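You operate a simulated robot arm through the tools that you are given. There is no shell and no other tool. Be economical: measure what you need, move in short steps, check, and stop when the job is done.

You run a simulated robot arm. Do the job below in one go: nothing can be reset, and whatever is moved stays where it is left.

Task
Free the clamp, swing it clear, then burnish and wax the top of the glued block.
Fine: polishing stone, then white pad, all over; both go back; the block with the teal band stays on its ledge. Set down upright: polishing stone with green knob.

Only the result counts: the job must be done as asked and must still hold three seconds after the hand-in. Knocking over, shifting, dropping, spilling or breaking anything else fails it.

Robot
A 7-joint arm with a two-finger parallel gripper, fixed in place. Base frame: the origin is at the foot of the arm, x ahead of it, y to its left, z up. Units: mm, rad, N and s.
With the tool pointing down near the work surface it reaches from about 300 to 700 mm from the base axis. Its first joint turns from -1.152 to 1.152 rad. Payload 1.57 kg.
The TCP is the grasp point between the finger pads, 30 mm short of the fingertips. In the tool frame z runs along the fingers and y along their closing line. Largest opening 110 mm; finger width 24, thickness 12; the body of the gripper, 48 by 112 mm, starts 78 mm behind the TCP.
Orientation is told as [roll, pitch, yaw] about the base's x, y, z axes, in that order, counted from this pose: with the fingers straight down and closing along the base's y, the tool's x points along the base's -x, its y along +y and its z along -z.

Tools
- The arm moves only by the tool step_arm. Its argument "deltas" is one flat list of numbers, 7 for each row, row after row: the gripper command, from -1 (shut) to 1 (fully open), values between in proportion, then the shift along the base's x, y, z in m, then the turn, a rotation vector about the base's x, y, z in degrees. In form: [fingers, tx, ty, tz, rx, ry, rz, fingers, tx, ty, tz, rx, ry, rz, ...]. A call has 1 to 12 rows; each row shifts and turns the commanded pose from where the row before left it. Each row takes 0.2 s and may step no farther than 50 mm and 0.15 rad from the row before; otherwise, or with a gripper value out of range, the whole call is refused. Where a pose cannot be reached the arm comes as near as it can. A force on the tool above 40 N (or 10 N above the force at the start of the call, whichever is more), or a blocked arm, ends the call early, and 0.2 s more pass. The fingers move at their own pace (about 108 mm/s each) and stop on an object; they squeeze with about 43 N. The grip force told is the motor's: it shows also when the fingers shut on nothing. Time passes only in rows, and 0.2 s behind the last, so rows that do not move let the fingers close. The reply holds the time, the measured pose of the TCP, the force on the tool along the base axes, the opening and the grip force, in the units named above and with some noise, with the torque about the TCP (base axes, N m) and any sound that the robot's microphone picked up, and new pictures: "pictures" is both (left out), scene, wrist or none.
- Cameras (640 x 400 px; columns grow to the right, rows downward): "scene" is fixed at [169.9, -400.4, 1399.4]; the picture's right is [0.71, -0.70, 0.00], its down [-0.43, -0.43, -0.79] and it looks along [0.56, 0.56, -0.61] (base axes); focal length 218 px, centre (320, 200). "wrist" rides on the gripper at [70, 16, -141] in the tool frame; the picture's right is [-0.23, 0.97, 0.00], its down [-0.86, -0.20, -0.48] and it looks along [-0.47, -0.11, 0.88] (tool axes); focal length 222 px, centre (320, 200).
- measure_at(camera, pixels): there is no depth. For up to 12 entries [column, row, z] of the newest picture of that camera ("zoom" is the newest enlarged one), the place [x, y] in the base frame at which the ray of that pixel passes the height z, good to about 3 mm. The clock stands still meanwhile.
- zoom(camera, box): a new picture of the part [left, top, right, bottom] of that camera's present view, enlarged. The clock stands still meanwhile.
- job_done(): hands the job in; it is judged then, once.

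Go step by step. Measure first, check grasps and placings, and put right what went wrong. The budget is 80 turns and 200 pictures, counting those below and the enlarged ones. Unless the task says otherwise, let go and move clear before handing in, and close with one line.

The tools are called by a JSON object that holds its "method" and its "body". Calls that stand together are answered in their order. step_arm: Moves the arm, as the interface text tells. Its arguments: {"type":"object","properties":{"deltas":{"type":"array","items":{"type":"number"}},"pictures":{"type":"string","enum":["both","scene","wrist","none"]}},"required":["deltas"]} The other tools are called the same way: measure_at (camera, pixels) gives the place at which the rays of pixels pass given heights; zoom (camera, box) takes an enlarged picture of a part of a camera's view; job_done () hands the job in.

At the start:

```text
time: 0.0
tcp_pos: [335.8, 131.2, 1281.1]
ee_rot: [0.0, 0.001, 0.0]
force: [0.2, 0.0, 0.2]
torque: [0.03, -0.01, 0.0]
finger_gap: 110.0
gripper_force: 0.0
```

scene: 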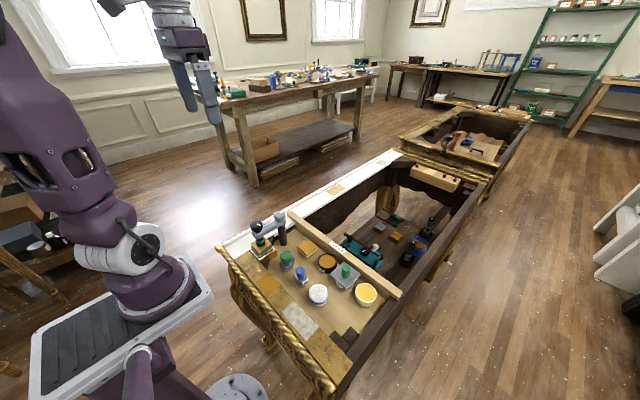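
wrist: 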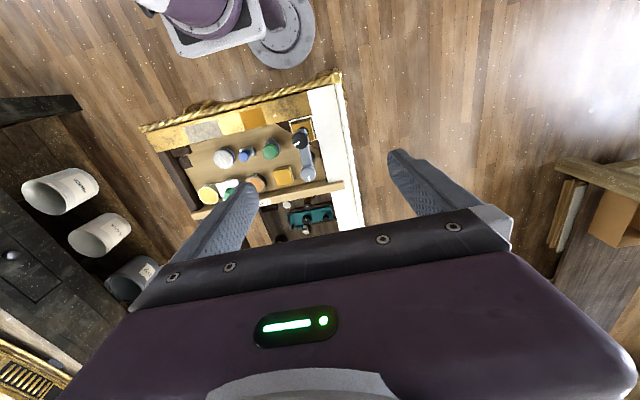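

The work area lies around scene pixels (220-410, 200-360). I'll enlarge it first to identify the objects.

{"method": "zoom", "body": {"camera": "scene", "box": [230, 195, 420, 315]}}

{"method": "zoom", "body": {"camera": "wrist", "box": [140, 70, 370, 250]}}

```text
3.33 times, centred on (325, 255) of scene
```

zoom: 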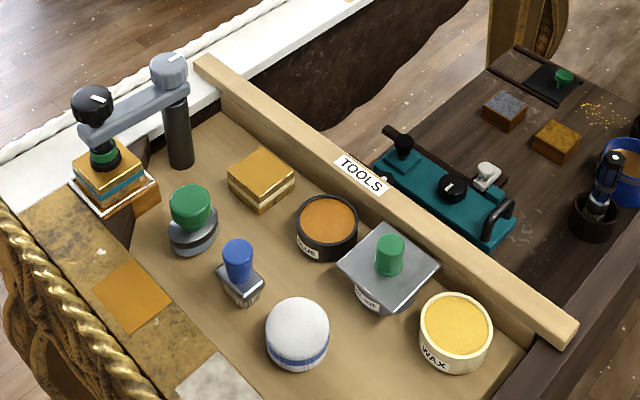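

```text
2.22 times, centred on (255, 160) of wrist
```

zoom: 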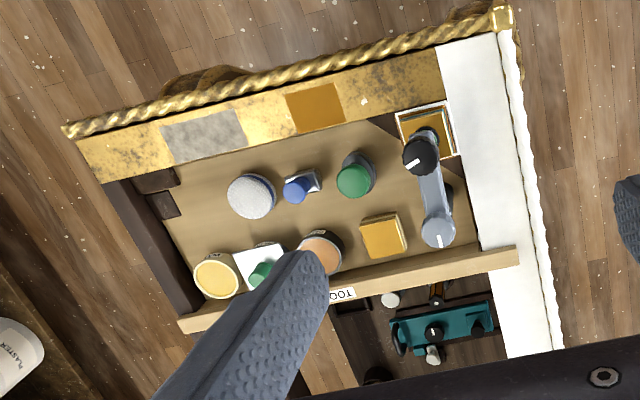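

I'll triangulate the heights from both cameras: post cap, black knob, tray floor and bar.

{"method": "measure_at", "body": {"camera": "scene", "pixels": [[279.4, 214.5, 700], [279.4, 214.5, 900], [256.6, 226.5, 700], [256.6, 226.5, 900], [286.4, 257, 700], [286.4, 257, 900], [318, 294.5, 700], [318, 294.5, 900], [365.5, 293, 700], [365.5, 293, 900]]}}

{"method": "measure_at", "body": {"camera": "wrist", "pixels": [[308.3, 175.9, 700], [308.3, 175.9, 900], [300.7, 139.5, 700], [300.7, 139.5, 900], [271, 150.7, 700], [271, 150.7, 900], [223, 158.2, 700], [223, 158.2, 900], [208, 195, 700], [208, 195, 900]]}}

```text
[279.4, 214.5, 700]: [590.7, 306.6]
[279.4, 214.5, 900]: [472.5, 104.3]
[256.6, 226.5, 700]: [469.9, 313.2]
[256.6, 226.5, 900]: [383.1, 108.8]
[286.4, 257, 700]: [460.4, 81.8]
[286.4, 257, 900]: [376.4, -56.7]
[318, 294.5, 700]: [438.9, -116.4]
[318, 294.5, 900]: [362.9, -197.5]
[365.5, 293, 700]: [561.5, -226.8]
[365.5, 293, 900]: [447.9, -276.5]
```

```text
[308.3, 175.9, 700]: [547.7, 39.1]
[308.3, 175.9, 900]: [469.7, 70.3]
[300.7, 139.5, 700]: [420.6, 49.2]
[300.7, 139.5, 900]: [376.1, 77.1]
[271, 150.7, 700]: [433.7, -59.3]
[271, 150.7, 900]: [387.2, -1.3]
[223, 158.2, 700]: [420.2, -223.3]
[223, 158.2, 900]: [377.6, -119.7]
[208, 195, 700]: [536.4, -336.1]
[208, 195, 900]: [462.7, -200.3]
```

Heights: post cap ≈(457,75,929), black knob ≈(370,81,927), green round top ≈(400,-18,844), pad top ≈(395,-163,816). I'll move the wrist camera closer for a better look.

{"method": "step_arm", "body": {"deltas": [1, 0, -0.03, -0.037, 0, 0, 0, 1, 0, -0.03, -0.037, 0, 0, 0, 1, 0, -0.03, -0.037, 0, 0, 0, 1, 0, -0.03, -0.037, 0, 0, 0, 1, 0, -0.03, -0.037, 0, 0, 0, 1, 0, -0.03, -0.037, 0, 0, 0], "pictures": "both"}}

```text
time: 1.4
tcp_pos: [333.8, -47.5, 1063.2]
ee_rot: [0.0, -0.001, 0.003]
force: [0.1, -0.5, -0.1]
torque: [0.01, 0.02, 0.01]
finger_gap: 109.9
gripper_force: 0.1
```

scene: 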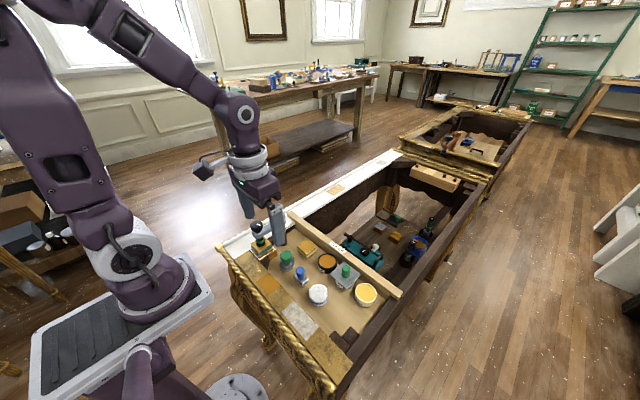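
wrist: 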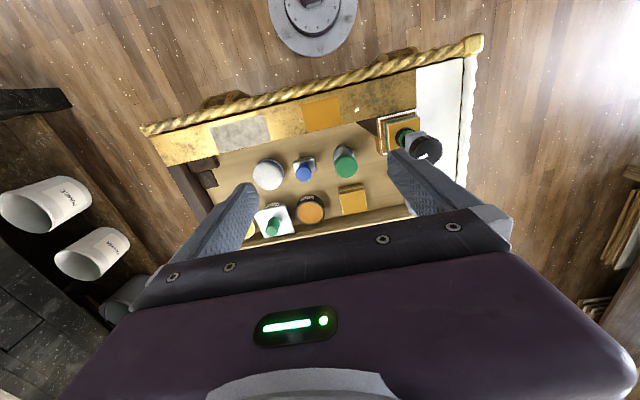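

{"method": "zoom", "body": {"camera": "wrist", "box": [370, 80, 482, 150]}}

{"method": "zoom", "body": {"camera": "wrist", "box": [180, 130, 404, 270]}}

{"method": "zoom", "body": {"camera": "scene", "box": [230, 210, 326, 270]}}

{"method": "zoom", "body": {"camera": "scene", "box": [290, 240, 386, 300]}}

```text
5.71 times, centred on (426, 115) of wrist
```

zoom: 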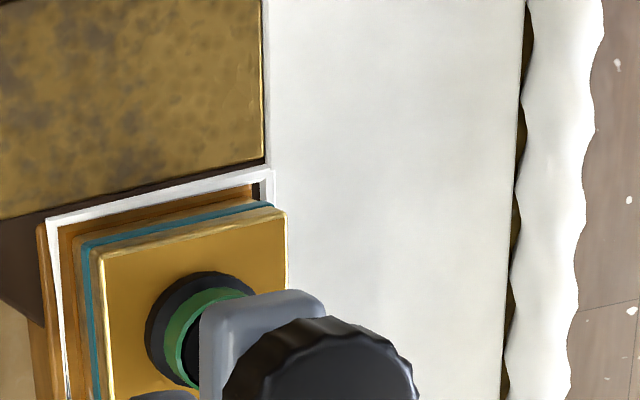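

```text
2.86 times, centred on (292, 200) of wrist
```

zoom: 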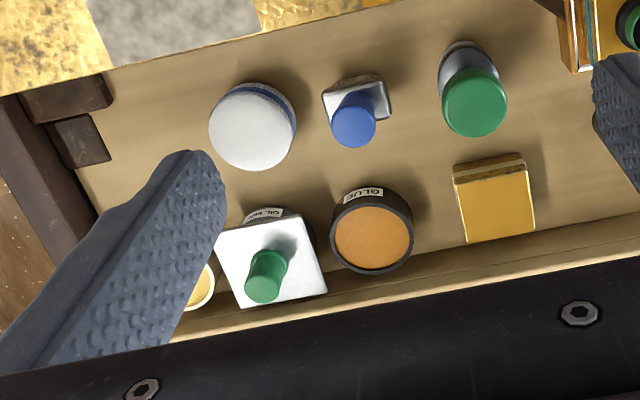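

```text
6.67 times, centred on (278, 240) of scene
```

zoom: 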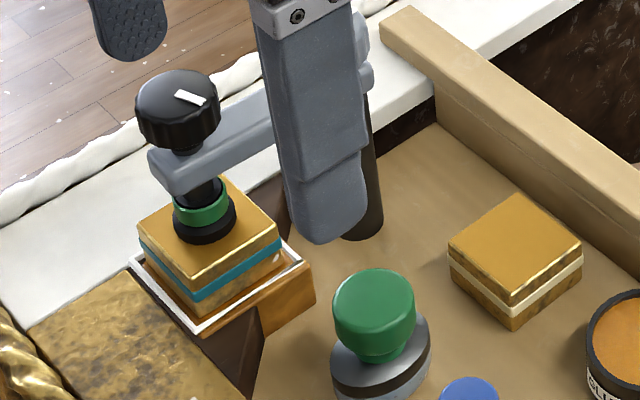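

```text
6.67 times, centred on (338, 270) of scene
```

zoom: 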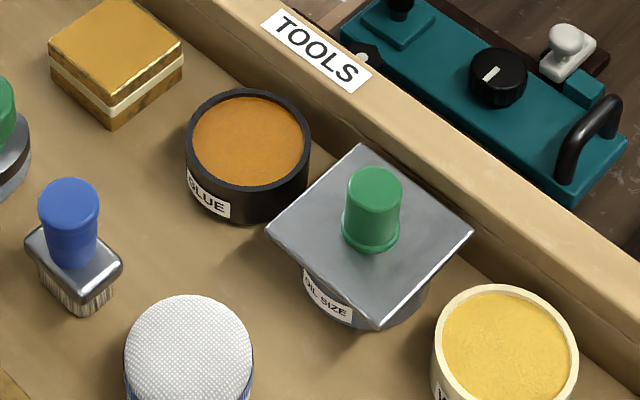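

The polishing stone is the round grey one with the green knob; the pad is white with a blue band, and the block under the clamp has the teal band. I'll hover over the clamp's black knob.

{"method": "step_arm", "body": {"deltas": [1, 0.009, 0.032, -0.013, 0, 0, 0, 1, 0.009, 0.032, -0.013, 0, 0, 0, 1, 0.009, 0.032, -0.013, 0, 0, 0, 1, 0.009, 0.032, -0.013, 0, 0, 0, 1, 0, 0, 0, 0, 0, 0], "pictures": "both"}}

{"method": "zoom", "body": {"camera": "wrist", "box": [230, 100, 410, 220]}}

{"method": "zoom", "body": {"camera": "scene", "box": [230, 200, 310, 250]}}

```text
time: 2.6
tcp_pos: [370.3, 81.7, 1011.0]
ee_rot: [-0.001, 0.0, 0.0]
force: [-0.2, -0.6, 0.1]
torque: [0.0, -0.02, 0.03]
finger_gap: 109.6
gripper_force: 0.1
```

scene: 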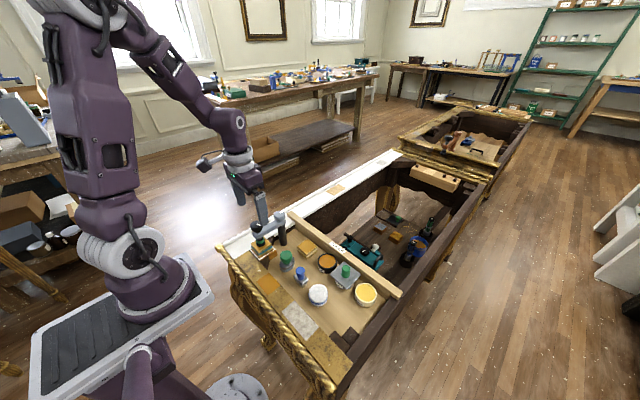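
wrist: 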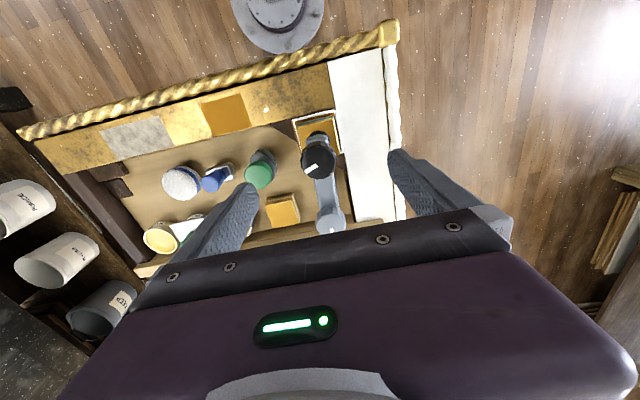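

```text
3.33 times, centred on (320, 160) of wrist
```

zoom: 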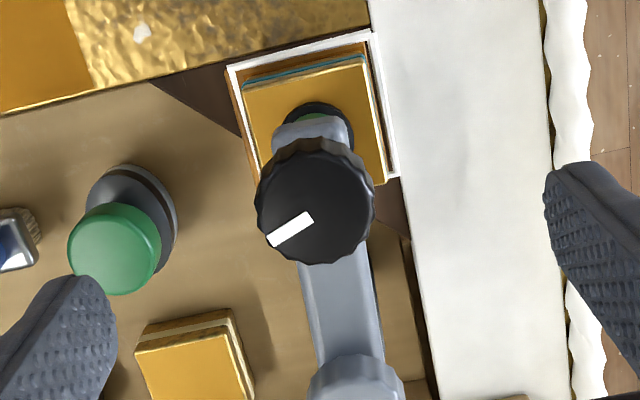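

```text
8.00 times, centred on (270, 225) of scene
```

zoom: 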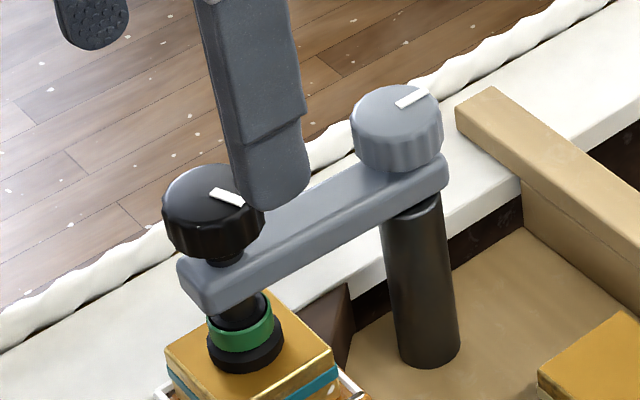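

I'll measure the black and grey knobs' tops and edges in both views.

{"method": "measure_at", "body": {"camera": "zoom", "pixels": [[210, 197, 920], [210, 197, 940], [162, 205, 930], [262, 200, 930], [212, 255, 900], [212, 255, 920], [398, 118, 920], [398, 118, 940], [352, 130, 930], [443, 125, 930], [240, 355, 860], [240, 355, 840]]}}

{"method": "measure_at", "body": {"camera": "wrist", "pixels": [[317, 162, 920], [317, 162, 940], [300.5, 162, 925], [336.5, 162, 925], [331, 221, 920], [331, 221, 940]]}}

```text
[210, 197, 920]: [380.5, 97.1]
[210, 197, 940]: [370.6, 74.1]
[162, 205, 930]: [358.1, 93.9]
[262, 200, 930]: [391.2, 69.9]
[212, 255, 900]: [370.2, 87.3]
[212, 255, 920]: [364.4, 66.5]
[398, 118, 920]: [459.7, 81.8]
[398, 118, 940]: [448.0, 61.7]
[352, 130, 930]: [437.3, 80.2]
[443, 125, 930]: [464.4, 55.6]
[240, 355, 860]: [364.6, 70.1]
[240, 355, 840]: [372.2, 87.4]
```

```text
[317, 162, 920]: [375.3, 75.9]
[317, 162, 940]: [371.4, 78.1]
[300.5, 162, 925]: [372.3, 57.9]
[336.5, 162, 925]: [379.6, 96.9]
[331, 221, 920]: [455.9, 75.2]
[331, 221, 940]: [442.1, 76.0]
```

Black knob axis ≈(372,78), top ≈937, Ø≈40; grey knob ≈(456,75.5), top ≈926. I'll pre-turn −40°, come down over the black knob with the fingertips just above the bar, and close.

{"method": "step_arm", "body": {"deltas": [0.3, 0.002, -0.004, 0, 0, 0, -8, 0.3, 0, 0, -0.01, 0, 0, -8, 0.3, 0, 0, -0.01, 0, 0, -8, 0.3, 0, 0, -0.01, 0, 0, -8, 0.3, 0, 0, -0.01, 0, 0, -8, 0.3, 0, 0, -0.01, 0, 0, 0, 0.3, 0, 0, -0.01, 0, 0, 0], "pictures": "both"}}

{"method": "zoom", "body": {"camera": "wrist", "box": [230, 100, 410, 220]}}

{"method": "zoom", "body": {"camera": "scene", "box": [230, 200, 310, 250]}}

```text
time: 4.2
tcp_pos: [373.7, 75.6, 946.1]
ee_rot: [-0.001, -0.001, -0.699]
force: [0.0, 0.8, -0.8]
torque: [-0.03, 0.02, 0.02]
finger_gap: 71.5
gripper_force: 0.1
```

scene: 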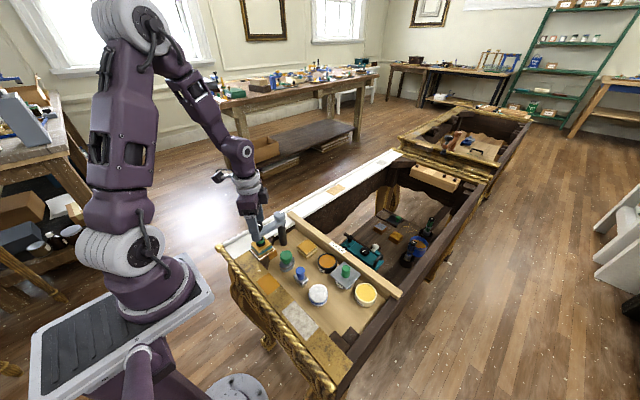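
wrist: 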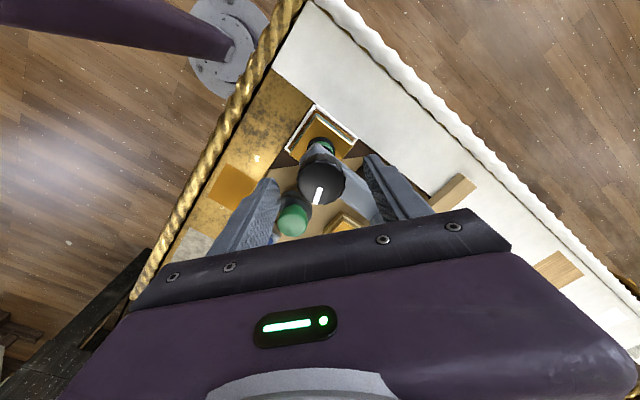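

```text
3.33 times, centred on (320, 160) of wrist
```

zoom: 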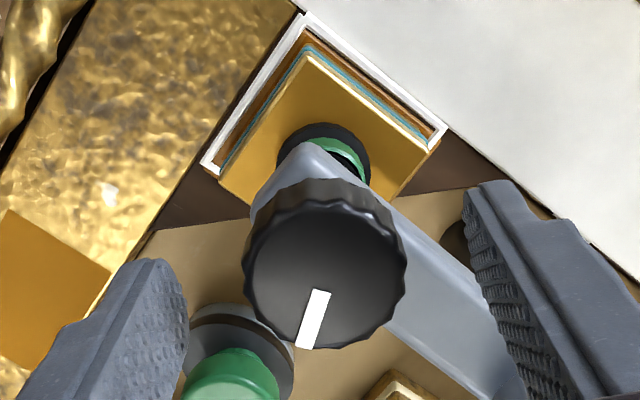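

```text
8.00 times, centred on (270, 225) of scene
```

zoom: 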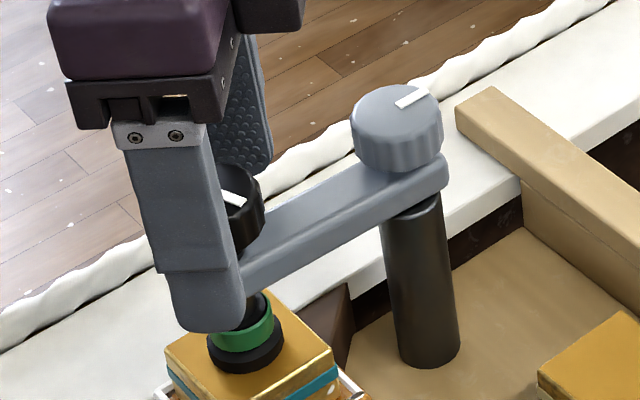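

Fingers straddle the knob; checking the centring before closing.

{"method": "measure_at", "body": {"camera": "wrist", "pixels": [[321.5, 182, 930], [321.5, 182, 937], [321.5, 182, 920]]}}

```text
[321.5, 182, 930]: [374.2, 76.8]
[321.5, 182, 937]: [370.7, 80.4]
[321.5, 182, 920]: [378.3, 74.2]
```

{"method": "step_arm", "body": {"deltas": [0.3, -0.001, 0.002, 0.002, 0, 0, 0, -1, 0, 0, 0, 0, 0, 0, -1, 0, 0, 0, 0, 0, 0], "pictures": "none"}}

```text
time: 5.0
tcp_pos: [373.6, 77.1, 949.3]
ee_rot: [0.0, -0.002, -0.697]
force: [5.9, 8.5, -4.9]
torque: [0.07, -0.05, -0.01]
finger_gap: 35.0
gripper_force: 42.1
```

Gripped (gap 35). I'll turn counter-clockwise 40° and watch the torque.

{"method": "step_arm", "body": {"deltas": [-1, 0.0005, 0.001, 0, 0, 0, 8, -1, 0, 0, 0, 0, 0, 8, -1, 0, 0, 0, 0, 0, 8, -1, 0, 0, 0, 0, 0, 8, -1, 0, 0, 0, 0, 0, 8], "pictures": "both"}}

{"method": "zoom", "body": {"camera": "scene", "box": [230, 200, 310, 250]}}

```text
time: 6.2
tcp_pos: [374.5, 78.5, 950.8]
ee_rot: [0.002, -0.001, 0.003]
force: [14.7, 8.6, -6.9]
torque: [0.15, -0.56, 0.02]
finger_gap: 35.0
gripper_force: 42.1
```

scene: 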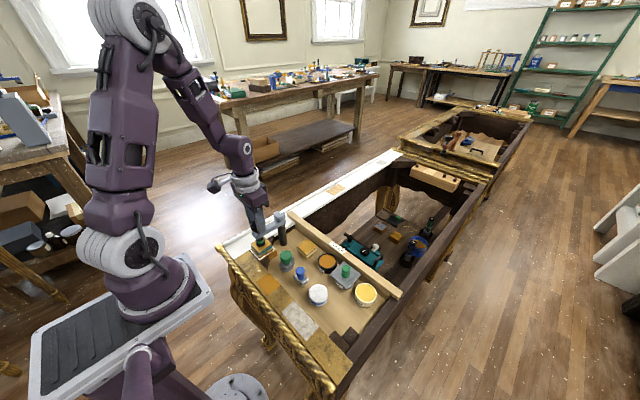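
wrist: 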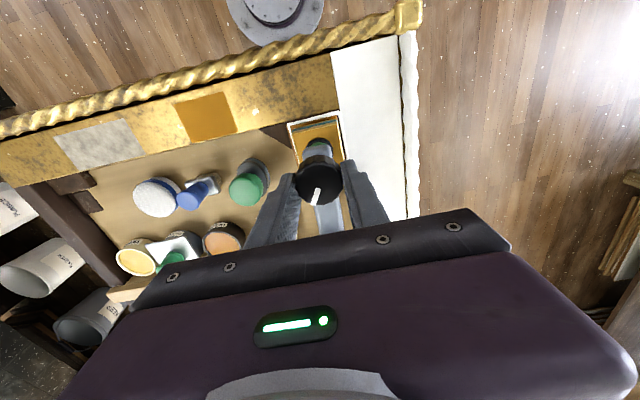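

```text
8.00 times, centred on (270, 225) of scene
```

zoom: 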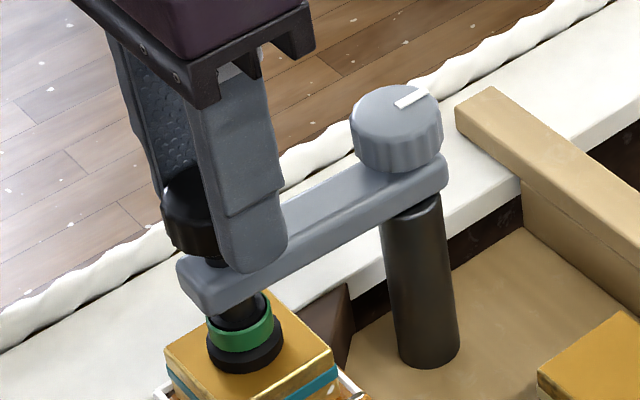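

The knob turned with the fingers (mark unmoved in wrist view) and z crept up about 1.5 mm. I'll turn another 48°.

{"method": "step_arm", "body": {"deltas": [-1, 0.001, 0.0005, 0, 0, 0, 8, -1, 0, 0, 0, 0, 0, 8, -1, 0, 0, 0, 0, 0, 8, -1, 0, 0, 0, 0, 0, 8, -1, 0, 0, 0, 0, 0, 8, -1, 0, 0, 0, 0, 0, 8], "pictures": "scene"}}

{"method": "zoom", "body": {"camera": "scene", "box": [230, 200, 310, 250]}}

```text
time: 7.4
tcp_pos: [374.0, 80.2, 950.3]
ee_rot: [0.0, -0.002, 0.69]
force: [-5.7, 9.9, 13.1]
torque: [-0.01, 0.33, -0.04]
finger_gap: 34.8
gripper_force: 42.2
stopped in row 6: the force on the tool passed its limit at 43 N (the readings are from after the stop); the commanded pose is now the measured one
```

scene: 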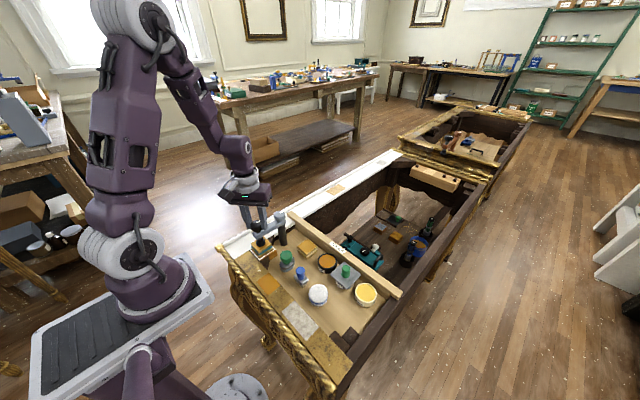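

```text
8.00 times, centred on (270, 225) of scene
```

zoom: 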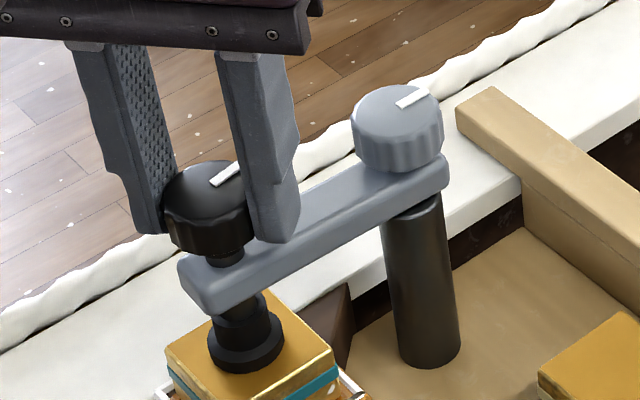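

The green ring has vanished (clamp pressure off), but the foot may still touch the block. I'll release, lift, and turn back to −40° for another bite.

{"method": "step_arm", "body": {"deltas": [0.3, 0, 0, 0, 0, 0, 0, 0.3, 0, 0, 0.02, 0, 0, 0, 0.3, -0.001, -0.001, 0.02, 0, 0, -8, 0.3, 0, 0, 0, 0, 0, -8, 0.3, 0, 0, 0, 0, 0, -8, 0.3, 0, 0, 0, 0, 0, -8, 0.3, 0, 0, 0, 0, 0, -8, 0.3, 0, 0, 0, 0, 0, -8, 0.3, 0, 0, 0, 0, 0, -8, 0.3, 0, 0, 0, 0, 0, -8, 0.3, 0, 0, 0, 0, 0, -8, 0.3, 0, 0, 0, 0, 0, -8], "pictures": "both"}}

{"method": "zoom", "body": {"camera": "scene", "box": [230, 200, 310, 250]}}

{"method": "zoom", "body": {"camera": "wrist", "box": [230, 100, 410, 220]}}

```text
time: 10.0
tcp_pos: [373.5, 79.1, 989.9]
ee_rot: [0.0, -0.005, -0.708]
force: [0.2, 0.7, 0.6]
torque: [0.02, 0.0, 0.0]
finger_gap: 71.6
gripper_force: 0.1
```

scene: 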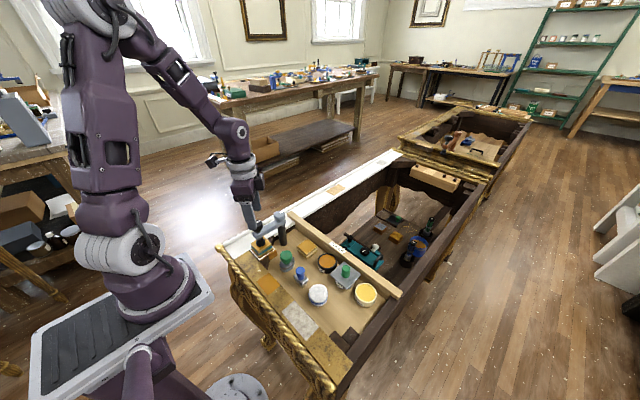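
wrist: 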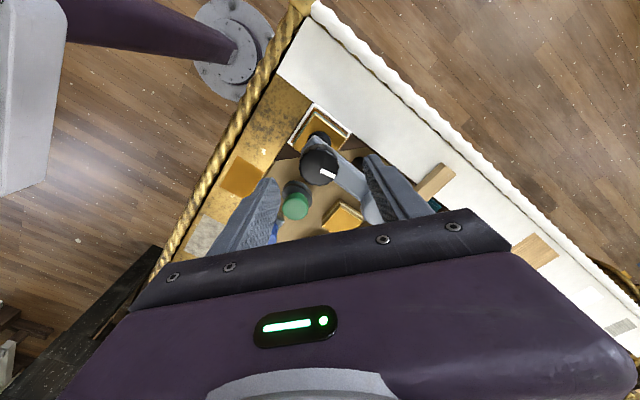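

```text
8.00 times, centred on (270, 225) of scene
```

zoom: 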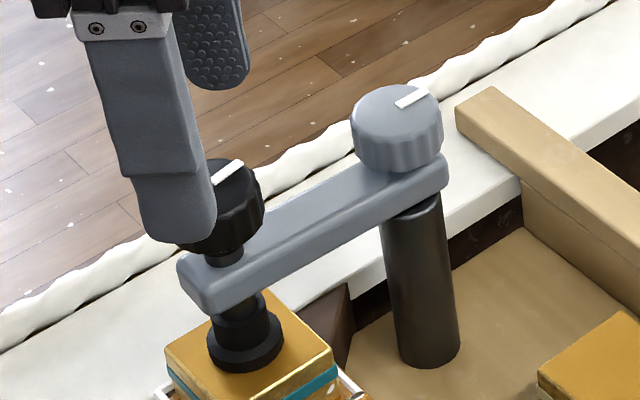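

```text
3.33 times, centred on (320, 160) of wrist
```

zoom: 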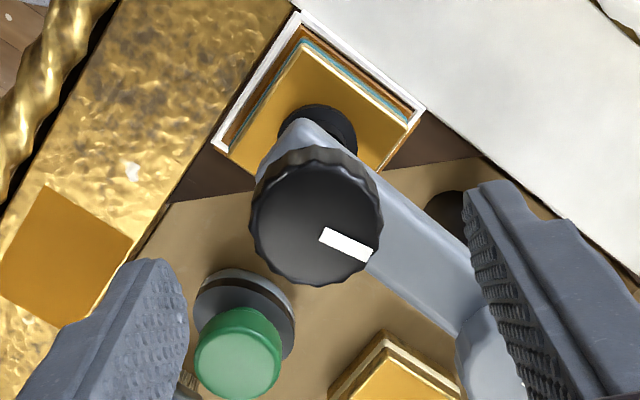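

The knob has turned ~85°, but the foot looks unraised. I'll take a second bite, gripping 3 mm higher.

{"method": "step_arm", "body": {"deltas": [0.3, 0, 0, -0.02, 0, 0, 0, 0.3, 0, 0, -0.017, 0, 0, 0, -1, 0, 0, 0, 0, 0, 0, -1, 0, 0, 0, 0, 0, 0, -1, 0, 0, 0, 0, 0, 8, -1, 0, 0, 0, 0, 0, 8, -1, 0, 0, 0, 0, 0, 8, -1, 0, 0, 0, 0, 0, 8, -1, 0, 0, 0, 0, 0, 8], "pictures": "none"}}

```text
time: 12.0
tcp_pos: [372.3, 79.3, 953.5]
ee_rot: [0.001, -0.004, -0.004]
force: [-1.9, 1.3, -10.0]
torque: [-0.1, 0.44, 0.02]
finger_gap: 34.4
gripper_force: 41.9
```

{"method": "step_arm", "body": {"deltas": [-1, 0, 0, 0, 0, 0, 8, -1, 0, 0, 0, 0, 0, 8, -1, 0, 0, 0, 0, 0, 8, -1, 0, 0, 0, 0, 0, 8, -1, 0, 0, 0, 0, 0, 8], "pictures": "scene"}}

{"method": "zoom", "body": {"camera": "scene", "box": [230, 200, 310, 250]}}

```text
time: 13.2
tcp_pos: [372.7, 80.4, 952.8]
ee_rot: [0.001, -0.003, 0.695]
force: [-16.3, 15.7, 8.8]
torque: [0.22, 0.37, 0.0]
finger_gap: 34.2
gripper_force: 42.3
```

scene: 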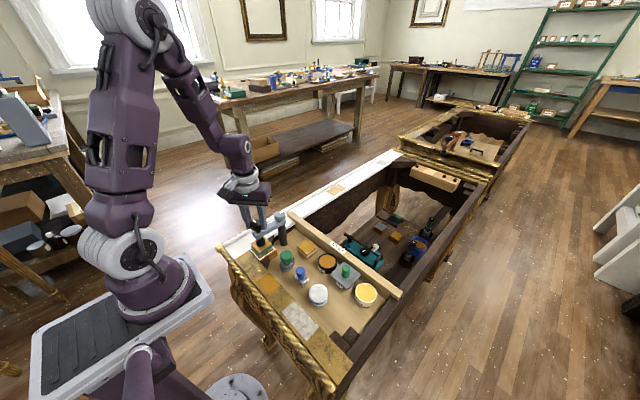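

```text
8.00 times, centred on (270, 225) of scene
```

zoom: 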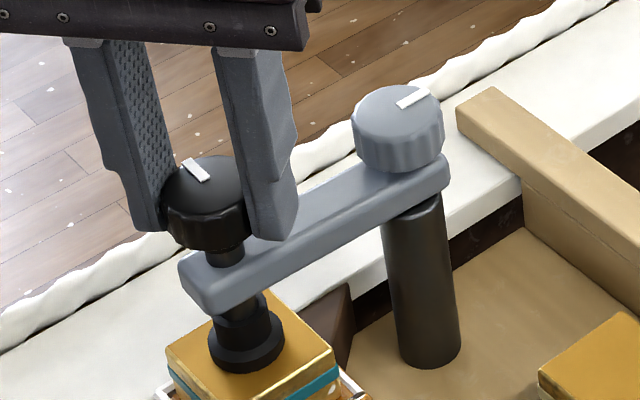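

The knob is rising with more stem showing; the foot still appears to rest on the block. I'll keep turning, with the fingers opening and swinging back in place.

{"method": "step_arm", "body": {"deltas": [0.3, 0, 0, 0.001, 0, 0, 0, 0.3, 0, 0, 0.001, 0, 0, -8, 0.3, 0, 0, 0, 0, 0, -8, 0.3, 0, 0, 0, 0, 0, -8, 0.3, 0, 0, 0, 0, 0, -8, 0.3, 0, 0, 0, 0, 0, -8, 0.3, 0, 0, 0, 0, 0, -8, 0.3, 0, 0, 0, 0, 0, -8, 0.3, 0, 0, 0, 0, 0, -8, 0.3, 0, 0, 0, 0, 0, -8, 0.3, 0, -0.001, 0, 0, 0, -8, -1, 0, 0, 0, 0, 0, 0], "pictures": "none"}}

{"method": "step_arm", "body": {"deltas": [-1, 0, 0, 0, 0, 0, 0, -1, 0, 0, 0, 0, 0, 8, -1, 0, 0, 0, 0, 0, 8, -1, 0, 0, 0, 0, 0, 8, -1, 0, 0, 0, 0, 0, 8, -1, 0, 0, 0, 0, 0, 8, -1, 0, 0, 0, 0, 0, 8, -1, 0, 0, 0, 0, 0, 8, -1, 0, 0, 0, 0, 0, 8, -1, 0, 0, 0, 0, 0, 8, -1, 0, 0, 0, 0, 0, 8], "pictures": "scene"}}

{"method": "zoom", "body": {"camera": "scene", "box": [230, 200, 310, 250]}}

```text
time: 15.8
tcp_pos: [373.1, 78.3, 954.3]
ee_rot: [0.0, -0.002, -0.708]
force: [-0.4, 0.0, 0.0]
torque: [0.0, 0.03, 0.0]
finger_gap: 34.8
gripper_force: 28.4
```

```text
time: 17.7
tcp_pos: [373.6, 78.8, 956.5]
ee_rot: [0.002, -0.005, 0.269]
force: [-6.7, 10.6, 14.2]
torque: [0.13, 0.19, -0.04]
finger_gap: 34.7
gripper_force: 41.9
stopped in row 9: the force on the tool passed its limit at 43 N (the readings are from after the stop); the commanded pose is now the measured one
```

scene: 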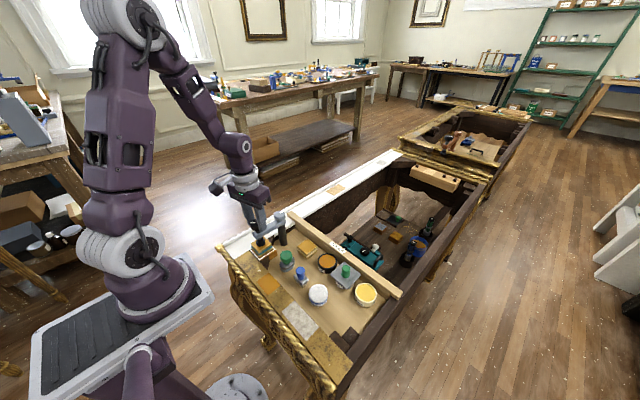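

```text
8.00 times, centred on (270, 225) of scene
```

zoom: 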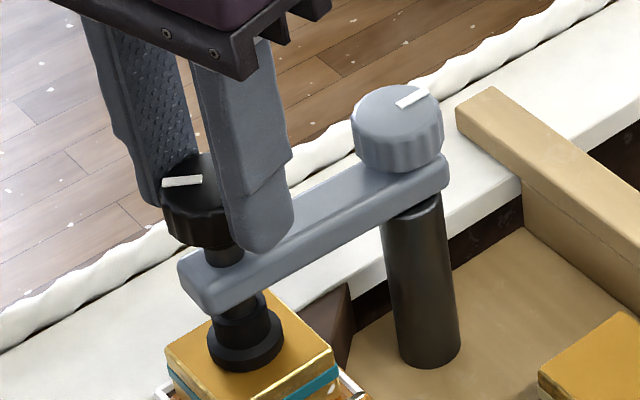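

The stop was the knob rising against my fixed height, and the foot is just starting to move. I'll continue turning, rising 0.3 mm per row.

{"method": "step_arm", "body": {"deltas": [-1, 0, 0, 0.0003, 0, 0, 8, -1, 0, 0, 0.0003, 0, 0, 8, -1, 0, 0, 0.0003, 0, 0, 8, -1, 0, 0, 0.0003, 0, 0, 8, -1, 0, 0, 0.0003, 0, 0, 8], "pictures": "none"}}

{"method": "step_arm", "body": {"deltas": [0.3, 0, 0, 0.001, 0, 0, 0, 0.3, 0, 0, 0.001, 0, 0, -8.5, 0.3, 0, 0, 0, 0, 0, -8.5, 0.3, 0, 0, 0, 0, 0, -8.5, 0.3, 0, 0, 0, 0, 0, -8.5, 0.3, 0, 0, 0, 0, 0, -8.5, 0.3, 0, 0, 0, 0, 0, -8.5, 0.3, 0, 0, 0, 0, 0, -8.5, 0.3, 0, 0, 0, 0, 0, -8.5, 0.3, 0, 0, 0, 0, 0, -8.5, 0.3, 0, 0, 0, 0, 0, -8.5, -1, 0, 0, 0, 0, 0, 0], "pictures": "none"}}

{"method": "step_arm", "body": {"deltas": [-1, 0, 0, 0, 0, 0, 0, -1, 0, 0, 0.0003, 0, 0, 8, -1, 0, 0, 0.0003, 0, 0, 8, -1, 0, 0, 0.0003, 0, 0, 8, -1, 0, 0, 0.0003, 0, 0, 8, -1, 0, 0, 0.0003, 0, 0, 8, -1, 0, 0, 0.0003, 0, 0, 8, -1, 0, 0, 0.0003, 0, 0, 8, -1, 0, 0, 0.0003, 0, 0, 8, -1, 0, 0, 0.0003, 0, 0, 8, -1, 0, 0, 0.0003, 0, 0, 8], "pictures": "scene"}}

{"method": "zoom", "body": {"camera": "scene", "box": [230, 200, 310, 250]}}

```text
time: 18.7
tcp_pos: [372.0, 79.6, 956.8]
ee_rot: [0.003, -0.006, 0.846]
force: [-7.9, 12.6, 3.7]
torque: [0.12, 0.13, -0.02]
finger_gap: 34.2
gripper_force: 41.8
stopped in row 5: the force on the tool passed its limit at 43 N (the readings are from after the stop); the commanded pose is now the measured one
```

```text
time: 21.3
tcp_pos: [372.5, 79.8, 958.3]
ee_rot: [0.003, -0.002, -0.642]
force: [-2.3, 0.7, 0.5]
torque: [-0.02, 0.08, 0.01]
finger_gap: 35.5
gripper_force: 28.4
```

```text
time: 23.7
tcp_pos: [373.8, 81.1, 962.0]
ee_rot: [0.004, -0.006, 0.762]
force: [-7.1, 20.6, -4.2]
torque: [0.49, 0.0, -0.52]
finger_gap: 34.2
gripper_force: 41.8
```

scene: 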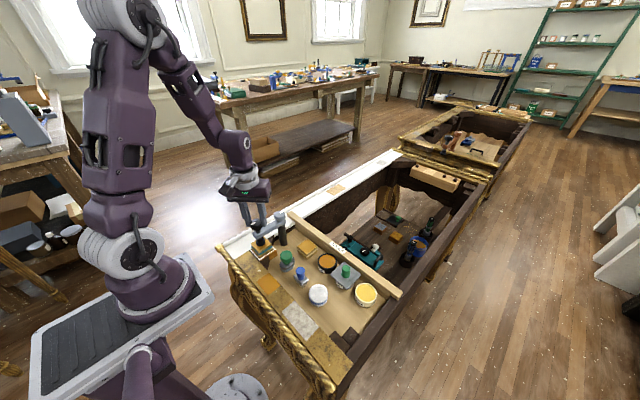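

```text
8.00 times, centred on (270, 225) of scene
```

zoom: 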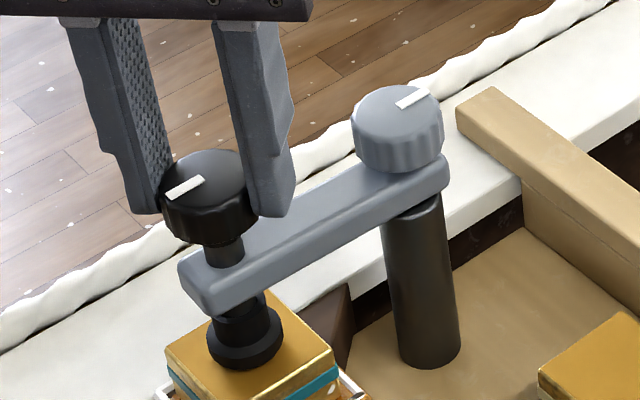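

A torque of −0.52 N·m appeared at the end, perhaps the screw's stop. I'll release, lift, and look at the gap below the foot.

{"method": "step_arm", "body": {"deltas": [0.5, 0, 0, 0, 0, 0, 0, 0.5, 0, 0, 0.02, 0, 0, -8, 0.5, 0, 0, 0.02, 0, 0, -8, 0.5, 0, 0, 0.02, 0, 0, -8, 0.5, 0, 0, 0.02, 0, 0, -8, 0.5, 0, 0, 0, 0, 0, -8, 0.5, 0, 0, 0, 0, 0, -4], "pictures": "both"}}

{"method": "zoom", "body": {"camera": "scene", "box": [245, 225, 277, 245]}}

{"method": "zoom", "body": {"camera": "wrist", "box": [260, 100, 380, 180]}}

```text
time: 25.3
tcp_pos: [373.8, 80.5, 1043.4]
ee_rot: [0.004, -0.007, -0.015]
force: [0.5, 0.1, 0.2]
torque: [0.01, -0.02, -0.02]
finger_gap: 82.3
gripper_force: 0.1
```

scene: 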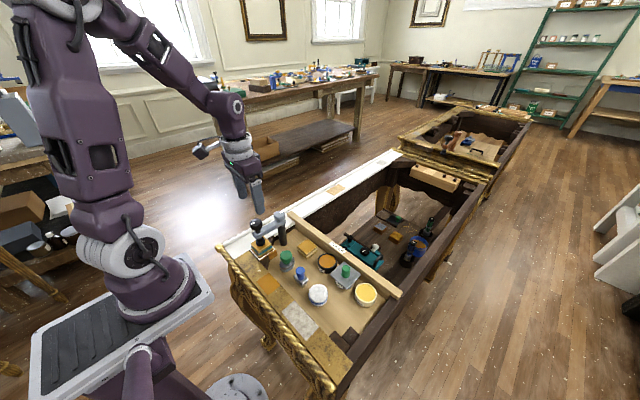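
wrist: 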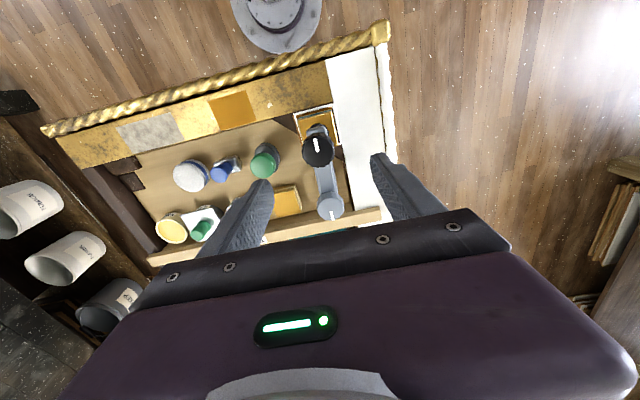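

```text
16.00 times, centred on (261, 235) of scene
```

zoom: 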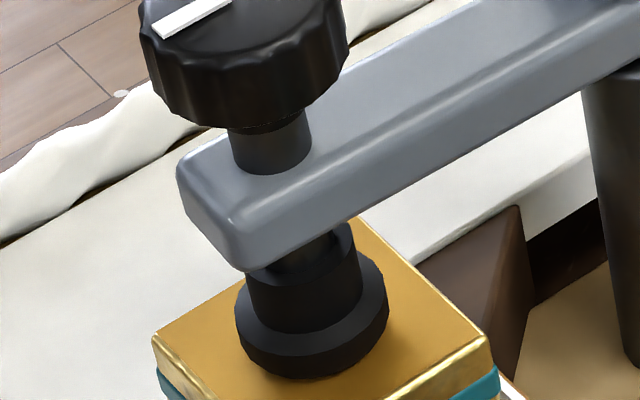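

```text
5.00 times, centred on (320, 140) of wrist
```

zoom: 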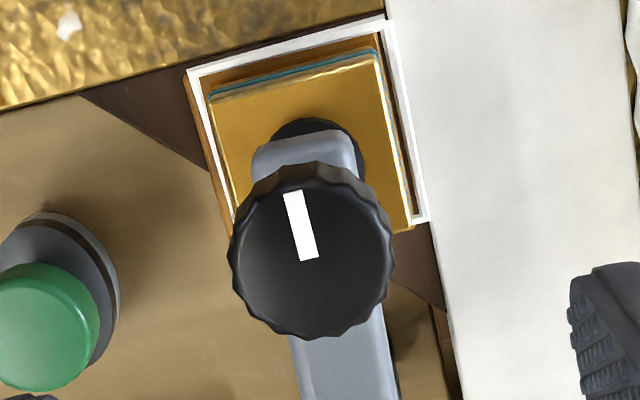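

I'll triangulate the block's −x+y top corner and the foot's near rim to judge the clearance.

{"method": "measure_at", "body": {"camera": "scene", "pixels": [[250.5, 243.6, 840], [250.5, 243.6, 860], [271.75, 244, 840], [271.75, 244, 860], [260.5, 246.2, 840], [260.5, 246.2, 850], [260.5, 246.2, 860], [258.1, 226.5, 930], [258.1, 226.5, 950]]}}

{"method": "measure_at", "body": {"camera": "wrist", "pixels": [[332, 111.6, 840], [332, 111.6, 860], [298, 119.5, 840], [298, 119.5, 860], [338.4, 146, 840], [338.4, 146, 860], [318, 150, 940], [318, 150, 950]]}}

```text
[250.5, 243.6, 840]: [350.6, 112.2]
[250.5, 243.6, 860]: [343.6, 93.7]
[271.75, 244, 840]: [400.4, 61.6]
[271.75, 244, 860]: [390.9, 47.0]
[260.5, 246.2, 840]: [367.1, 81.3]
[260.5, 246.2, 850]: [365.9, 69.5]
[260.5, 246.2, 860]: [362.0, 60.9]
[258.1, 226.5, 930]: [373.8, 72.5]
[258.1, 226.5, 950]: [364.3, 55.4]
```

```text
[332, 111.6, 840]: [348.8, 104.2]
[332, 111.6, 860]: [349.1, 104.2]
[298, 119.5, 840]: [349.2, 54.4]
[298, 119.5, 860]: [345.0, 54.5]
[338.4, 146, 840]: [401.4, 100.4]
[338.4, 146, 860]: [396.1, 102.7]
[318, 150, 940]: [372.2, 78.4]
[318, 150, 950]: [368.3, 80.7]
```

Block top ≈ z 849 spanning about x 348–398, y 54–103; the foot has risen roughly 2–3 mm. I'll try turning further to see whether that torque was a real end stop.

{"method": "step_arm", "body": {"deltas": [0.3, -0.001, -0.001, -0.02, 0, 0, -8, 0.3, 0, 0, -0.02, 0, 0, -8, 0.3, 0, 0, -0.02, 0, 0, -8, 0.3, 0, 0, -0.02, 0, 0, -8, 0.3, 0, 0, 0, 0, 0, 0, -1, 0, 0, 0, 0, 0, 0, -1, 0, 0, 0, 0, 0, 0, -1, 0, 0, 0.0003, 0, 0, 8], "pictures": "none"}}

{"method": "step_arm", "body": {"deltas": [-1, 0, 0, 0.0003, 0, 0, 8, -1, 0, 0, 0.0003, 0, 0, 8], "pictures": "wrist"}}

```text
time: 27.1
tcp_pos: [372.9, 78.2, 962.9]
ee_rot: [0.001, -0.005, -0.431]
force: [-2.6, -0.9, -8.4]
torque: [-0.35, 0.51, -0.59]
finger_gap: 34.8
gripper_force: 42.1
```

```text
time: 27.7
tcp_pos: [373.6, 78.7, 962.9]
ee_rot: [0.004, -0.004, -0.148]
force: [0.8, 0.0, -6.4]
torque: [-0.04, 0.13, -1.14]
finger_gap: 34.4
gripper_force: 42.5
```

wrist: 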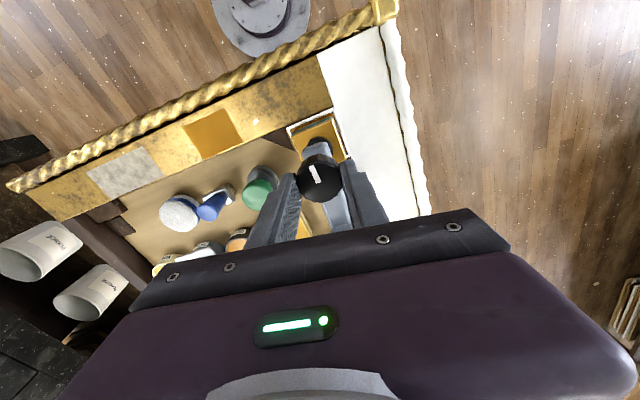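

End stop confirmed (−1.14 N·m): the screw is fully backed off. Before choosing the swing direction, I'll check the height of the white rail on the +y side.

{"method": "zoom", "body": {"camera": "wrist", "box": [270, 30, 450, 150]}}

{"method": "zoom", "body": {"camera": "scene", "box": [210, 200, 306, 260]}}

```text
3.33 times, centred on (360, 90) of wrist
```

zoom: 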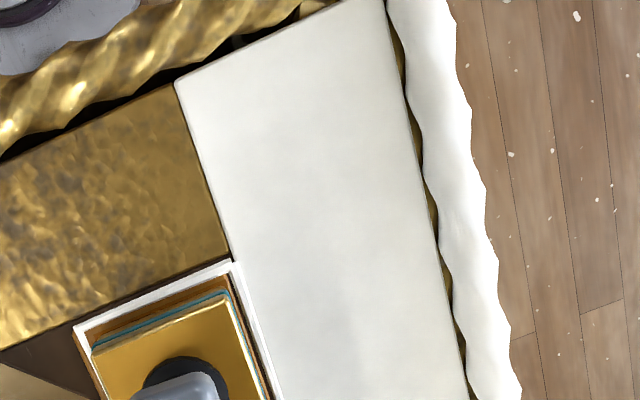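

```text
6.67 times, centred on (258, 230) of scene
```

zoom: 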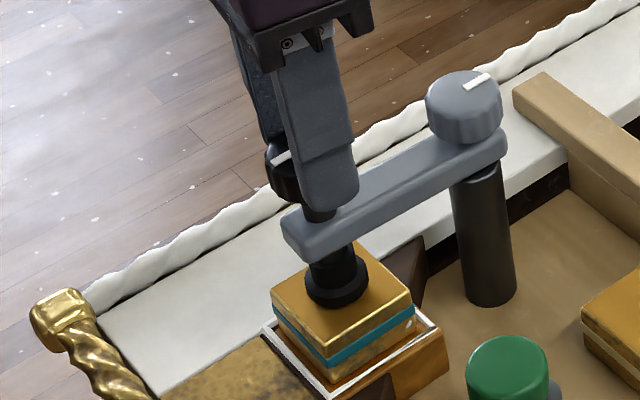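

{"method": "measure_at", "body": {"camera": "scene", "pixels": [[234, 259.5, 780], [234, 259.5, 820], [234, 259.5, 850]]}}

{"method": "measure_at", "body": {"camera": "wrist", "pixels": [[317.1, 54, 780], [317.1, 54, 820], [317.1, 54, 850]]}}

```text
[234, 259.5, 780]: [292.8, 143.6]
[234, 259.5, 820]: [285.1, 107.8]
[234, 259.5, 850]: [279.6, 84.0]
```

```text
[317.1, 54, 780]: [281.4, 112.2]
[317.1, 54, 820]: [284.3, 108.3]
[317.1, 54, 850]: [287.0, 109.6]
```

Rail top ≈820, so the foot (≈851) clears it; I'll swing toward +y, away from the tools. First I'll release, and put the shut fingers beside the bar on its −y side.

{"method": "step_arm", "body": {"deltas": [0.3, 0, 0, 0, 0, 0, 0, 0.3, 0, 0, 0.025, 0, 0, 0, 0.3, 0, 0, 0.025, 0, 0, 0, -1, 0.015, -0.02, 0, 0, 0, 8, -1, 0.015, -0.018, 0, 0, 0, 0, -1, 0, 0, -0.03, 0, 0, 0, -1, 0, 0, -0.03, 0, 0, 0, -1, 0, 0, -0.03, 0, 0, 0, -1, 0, 0, 0, 0, 0, 0], "pictures": "scene"}}

{"method": "zoom", "body": {"camera": "scene", "box": [230, 200, 310, 250]}}

```text
time: 29.7
tcp_pos: [404.6, 41.9, 921.0]
ee_rot: [0.005, -0.005, -0.014]
force: [-0.1, -0.4, 0.4]
torque: [0.0, -0.02, -0.02]
finger_gap: 0.0
gripper_force: 21.2
```

scene: 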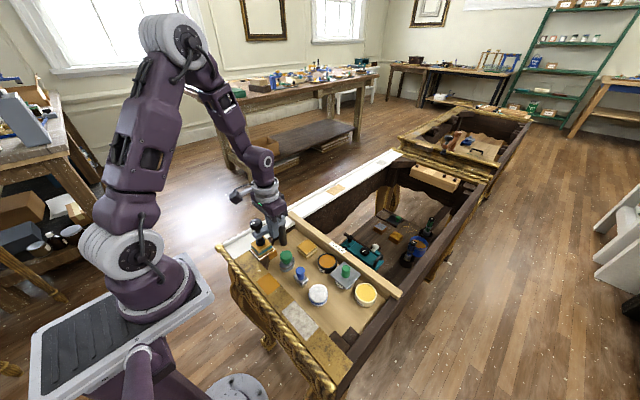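

```text
8.00 times, centred on (270, 225) of scene
```

zoom: 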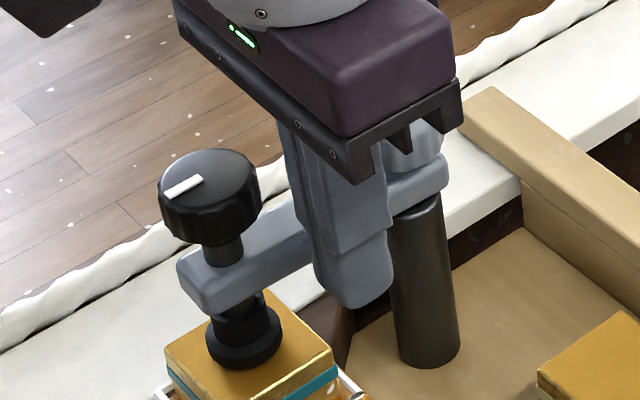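

Fingers stand beside the bar. I'll push gently toward +y in small steps, watching the force.

{"method": "step_arm", "body": {"deltas": [-1, 0, 0.007, 0, 0, 0, 0, -1, 0, 0.004, 0, 0, 0, 0, -1, -0.001, 0.004, 0, 0, 0, 0, -1, -0.001, 0.005, 0, 0, 0, 0, -1, -0.001, 0.005, 0, 0, 0, 0], "pictures": "scene"}}

{"method": "zoom", "body": {"camera": "scene", "box": [230, 200, 310, 250]}}

```text
time: 30.9
tcp_pos: [402.1, 65.9, 922.7]
ee_rot: [0.003, -0.005, -0.011]
force: [0.2, -0.4, 1.8]
torque: [-0.01, -0.01, -0.03]
finger_gap: 0.0
gripper_force: 21.6
```

scene: 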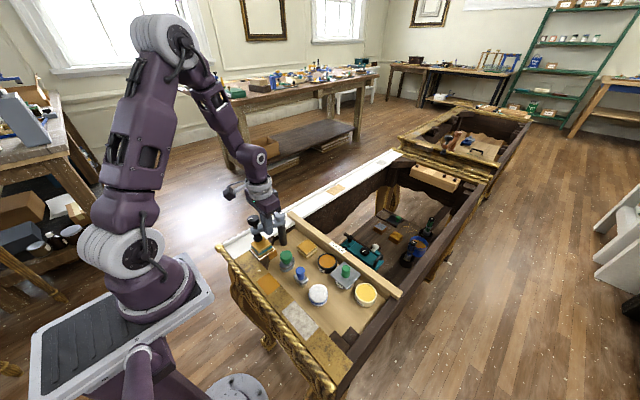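

```text
8.00 times, centred on (270, 225) of scene
```

zoom: 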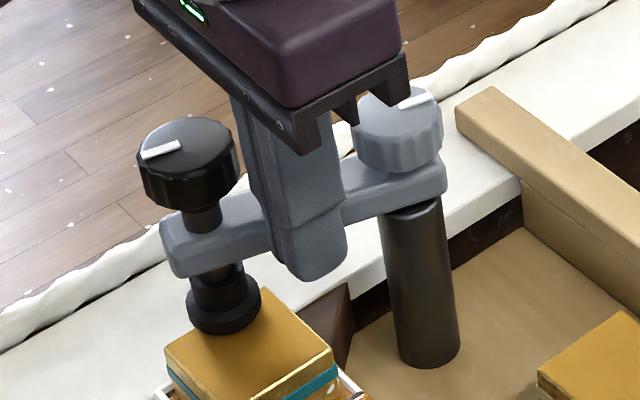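

The arm swings easily and the block didn't move. I'll follow the arc on to about 100°.

{"method": "step_arm", "body": {"deltas": [-1, -0.002, 0.015, 0, 0, 0, 0, -1, 0.003, 0.0145, 0, 0, 0, 0, -1, 0.007, 0.013, 0, 0, 0, 0, -1, 0.01, 0.011, 0, 0, 0, 0, -1, 0.0127, 0.008, 0, 0, 0, 0, -1, 0.01, 0.003, 0, 0, 0, 0, -1, 0, 0, 0, 0, 0, 0], "pictures": "both"}}

{"method": "zoom", "body": {"camera": "scene", "box": [230, 200, 310, 250]}}

```text
time: 32.3
tcp_pos: [428.5, 125.3, 919.5]
ee_rot: [-0.006, 0.021, -0.013]
force: [-9.2, -0.5, -0.2]
torque: [-0.03, 0.07, 0.04]
finger_gap: 0.0
gripper_force: 21.3
stopped in row 6: the force on the tool passed its limit at 50 N (the readings are from after the stop); the commanded pose is now the measured one
```

scene: 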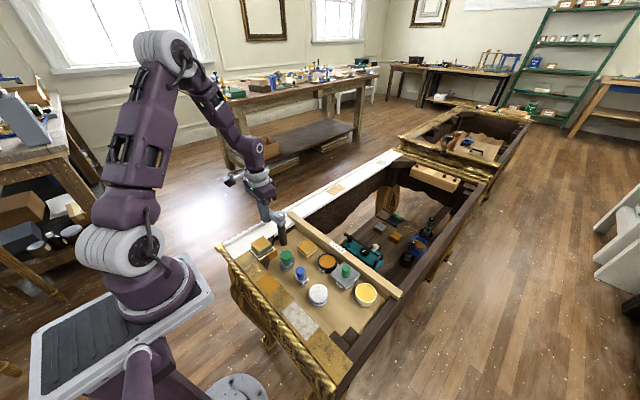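
wrist: 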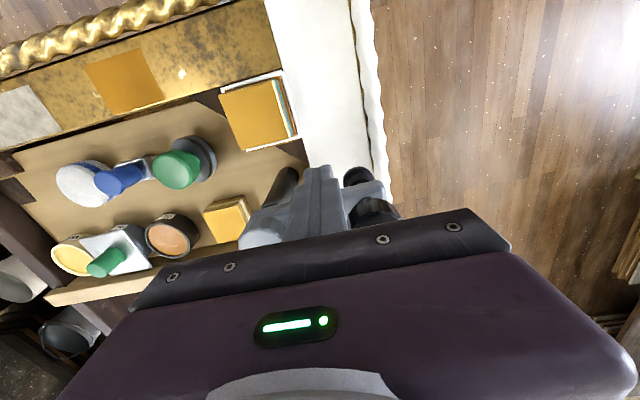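

```text
8.00 times, centred on (270, 225) of scene
```

zoom: 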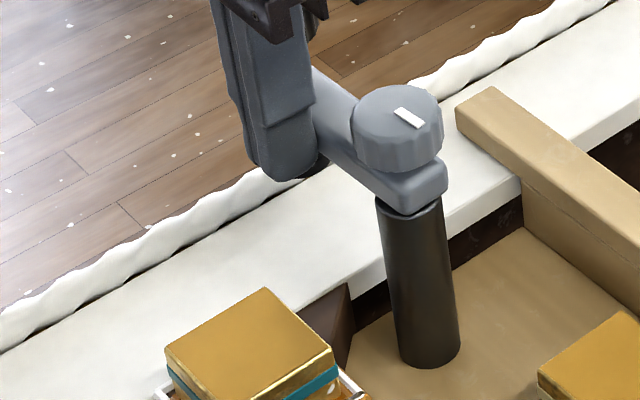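

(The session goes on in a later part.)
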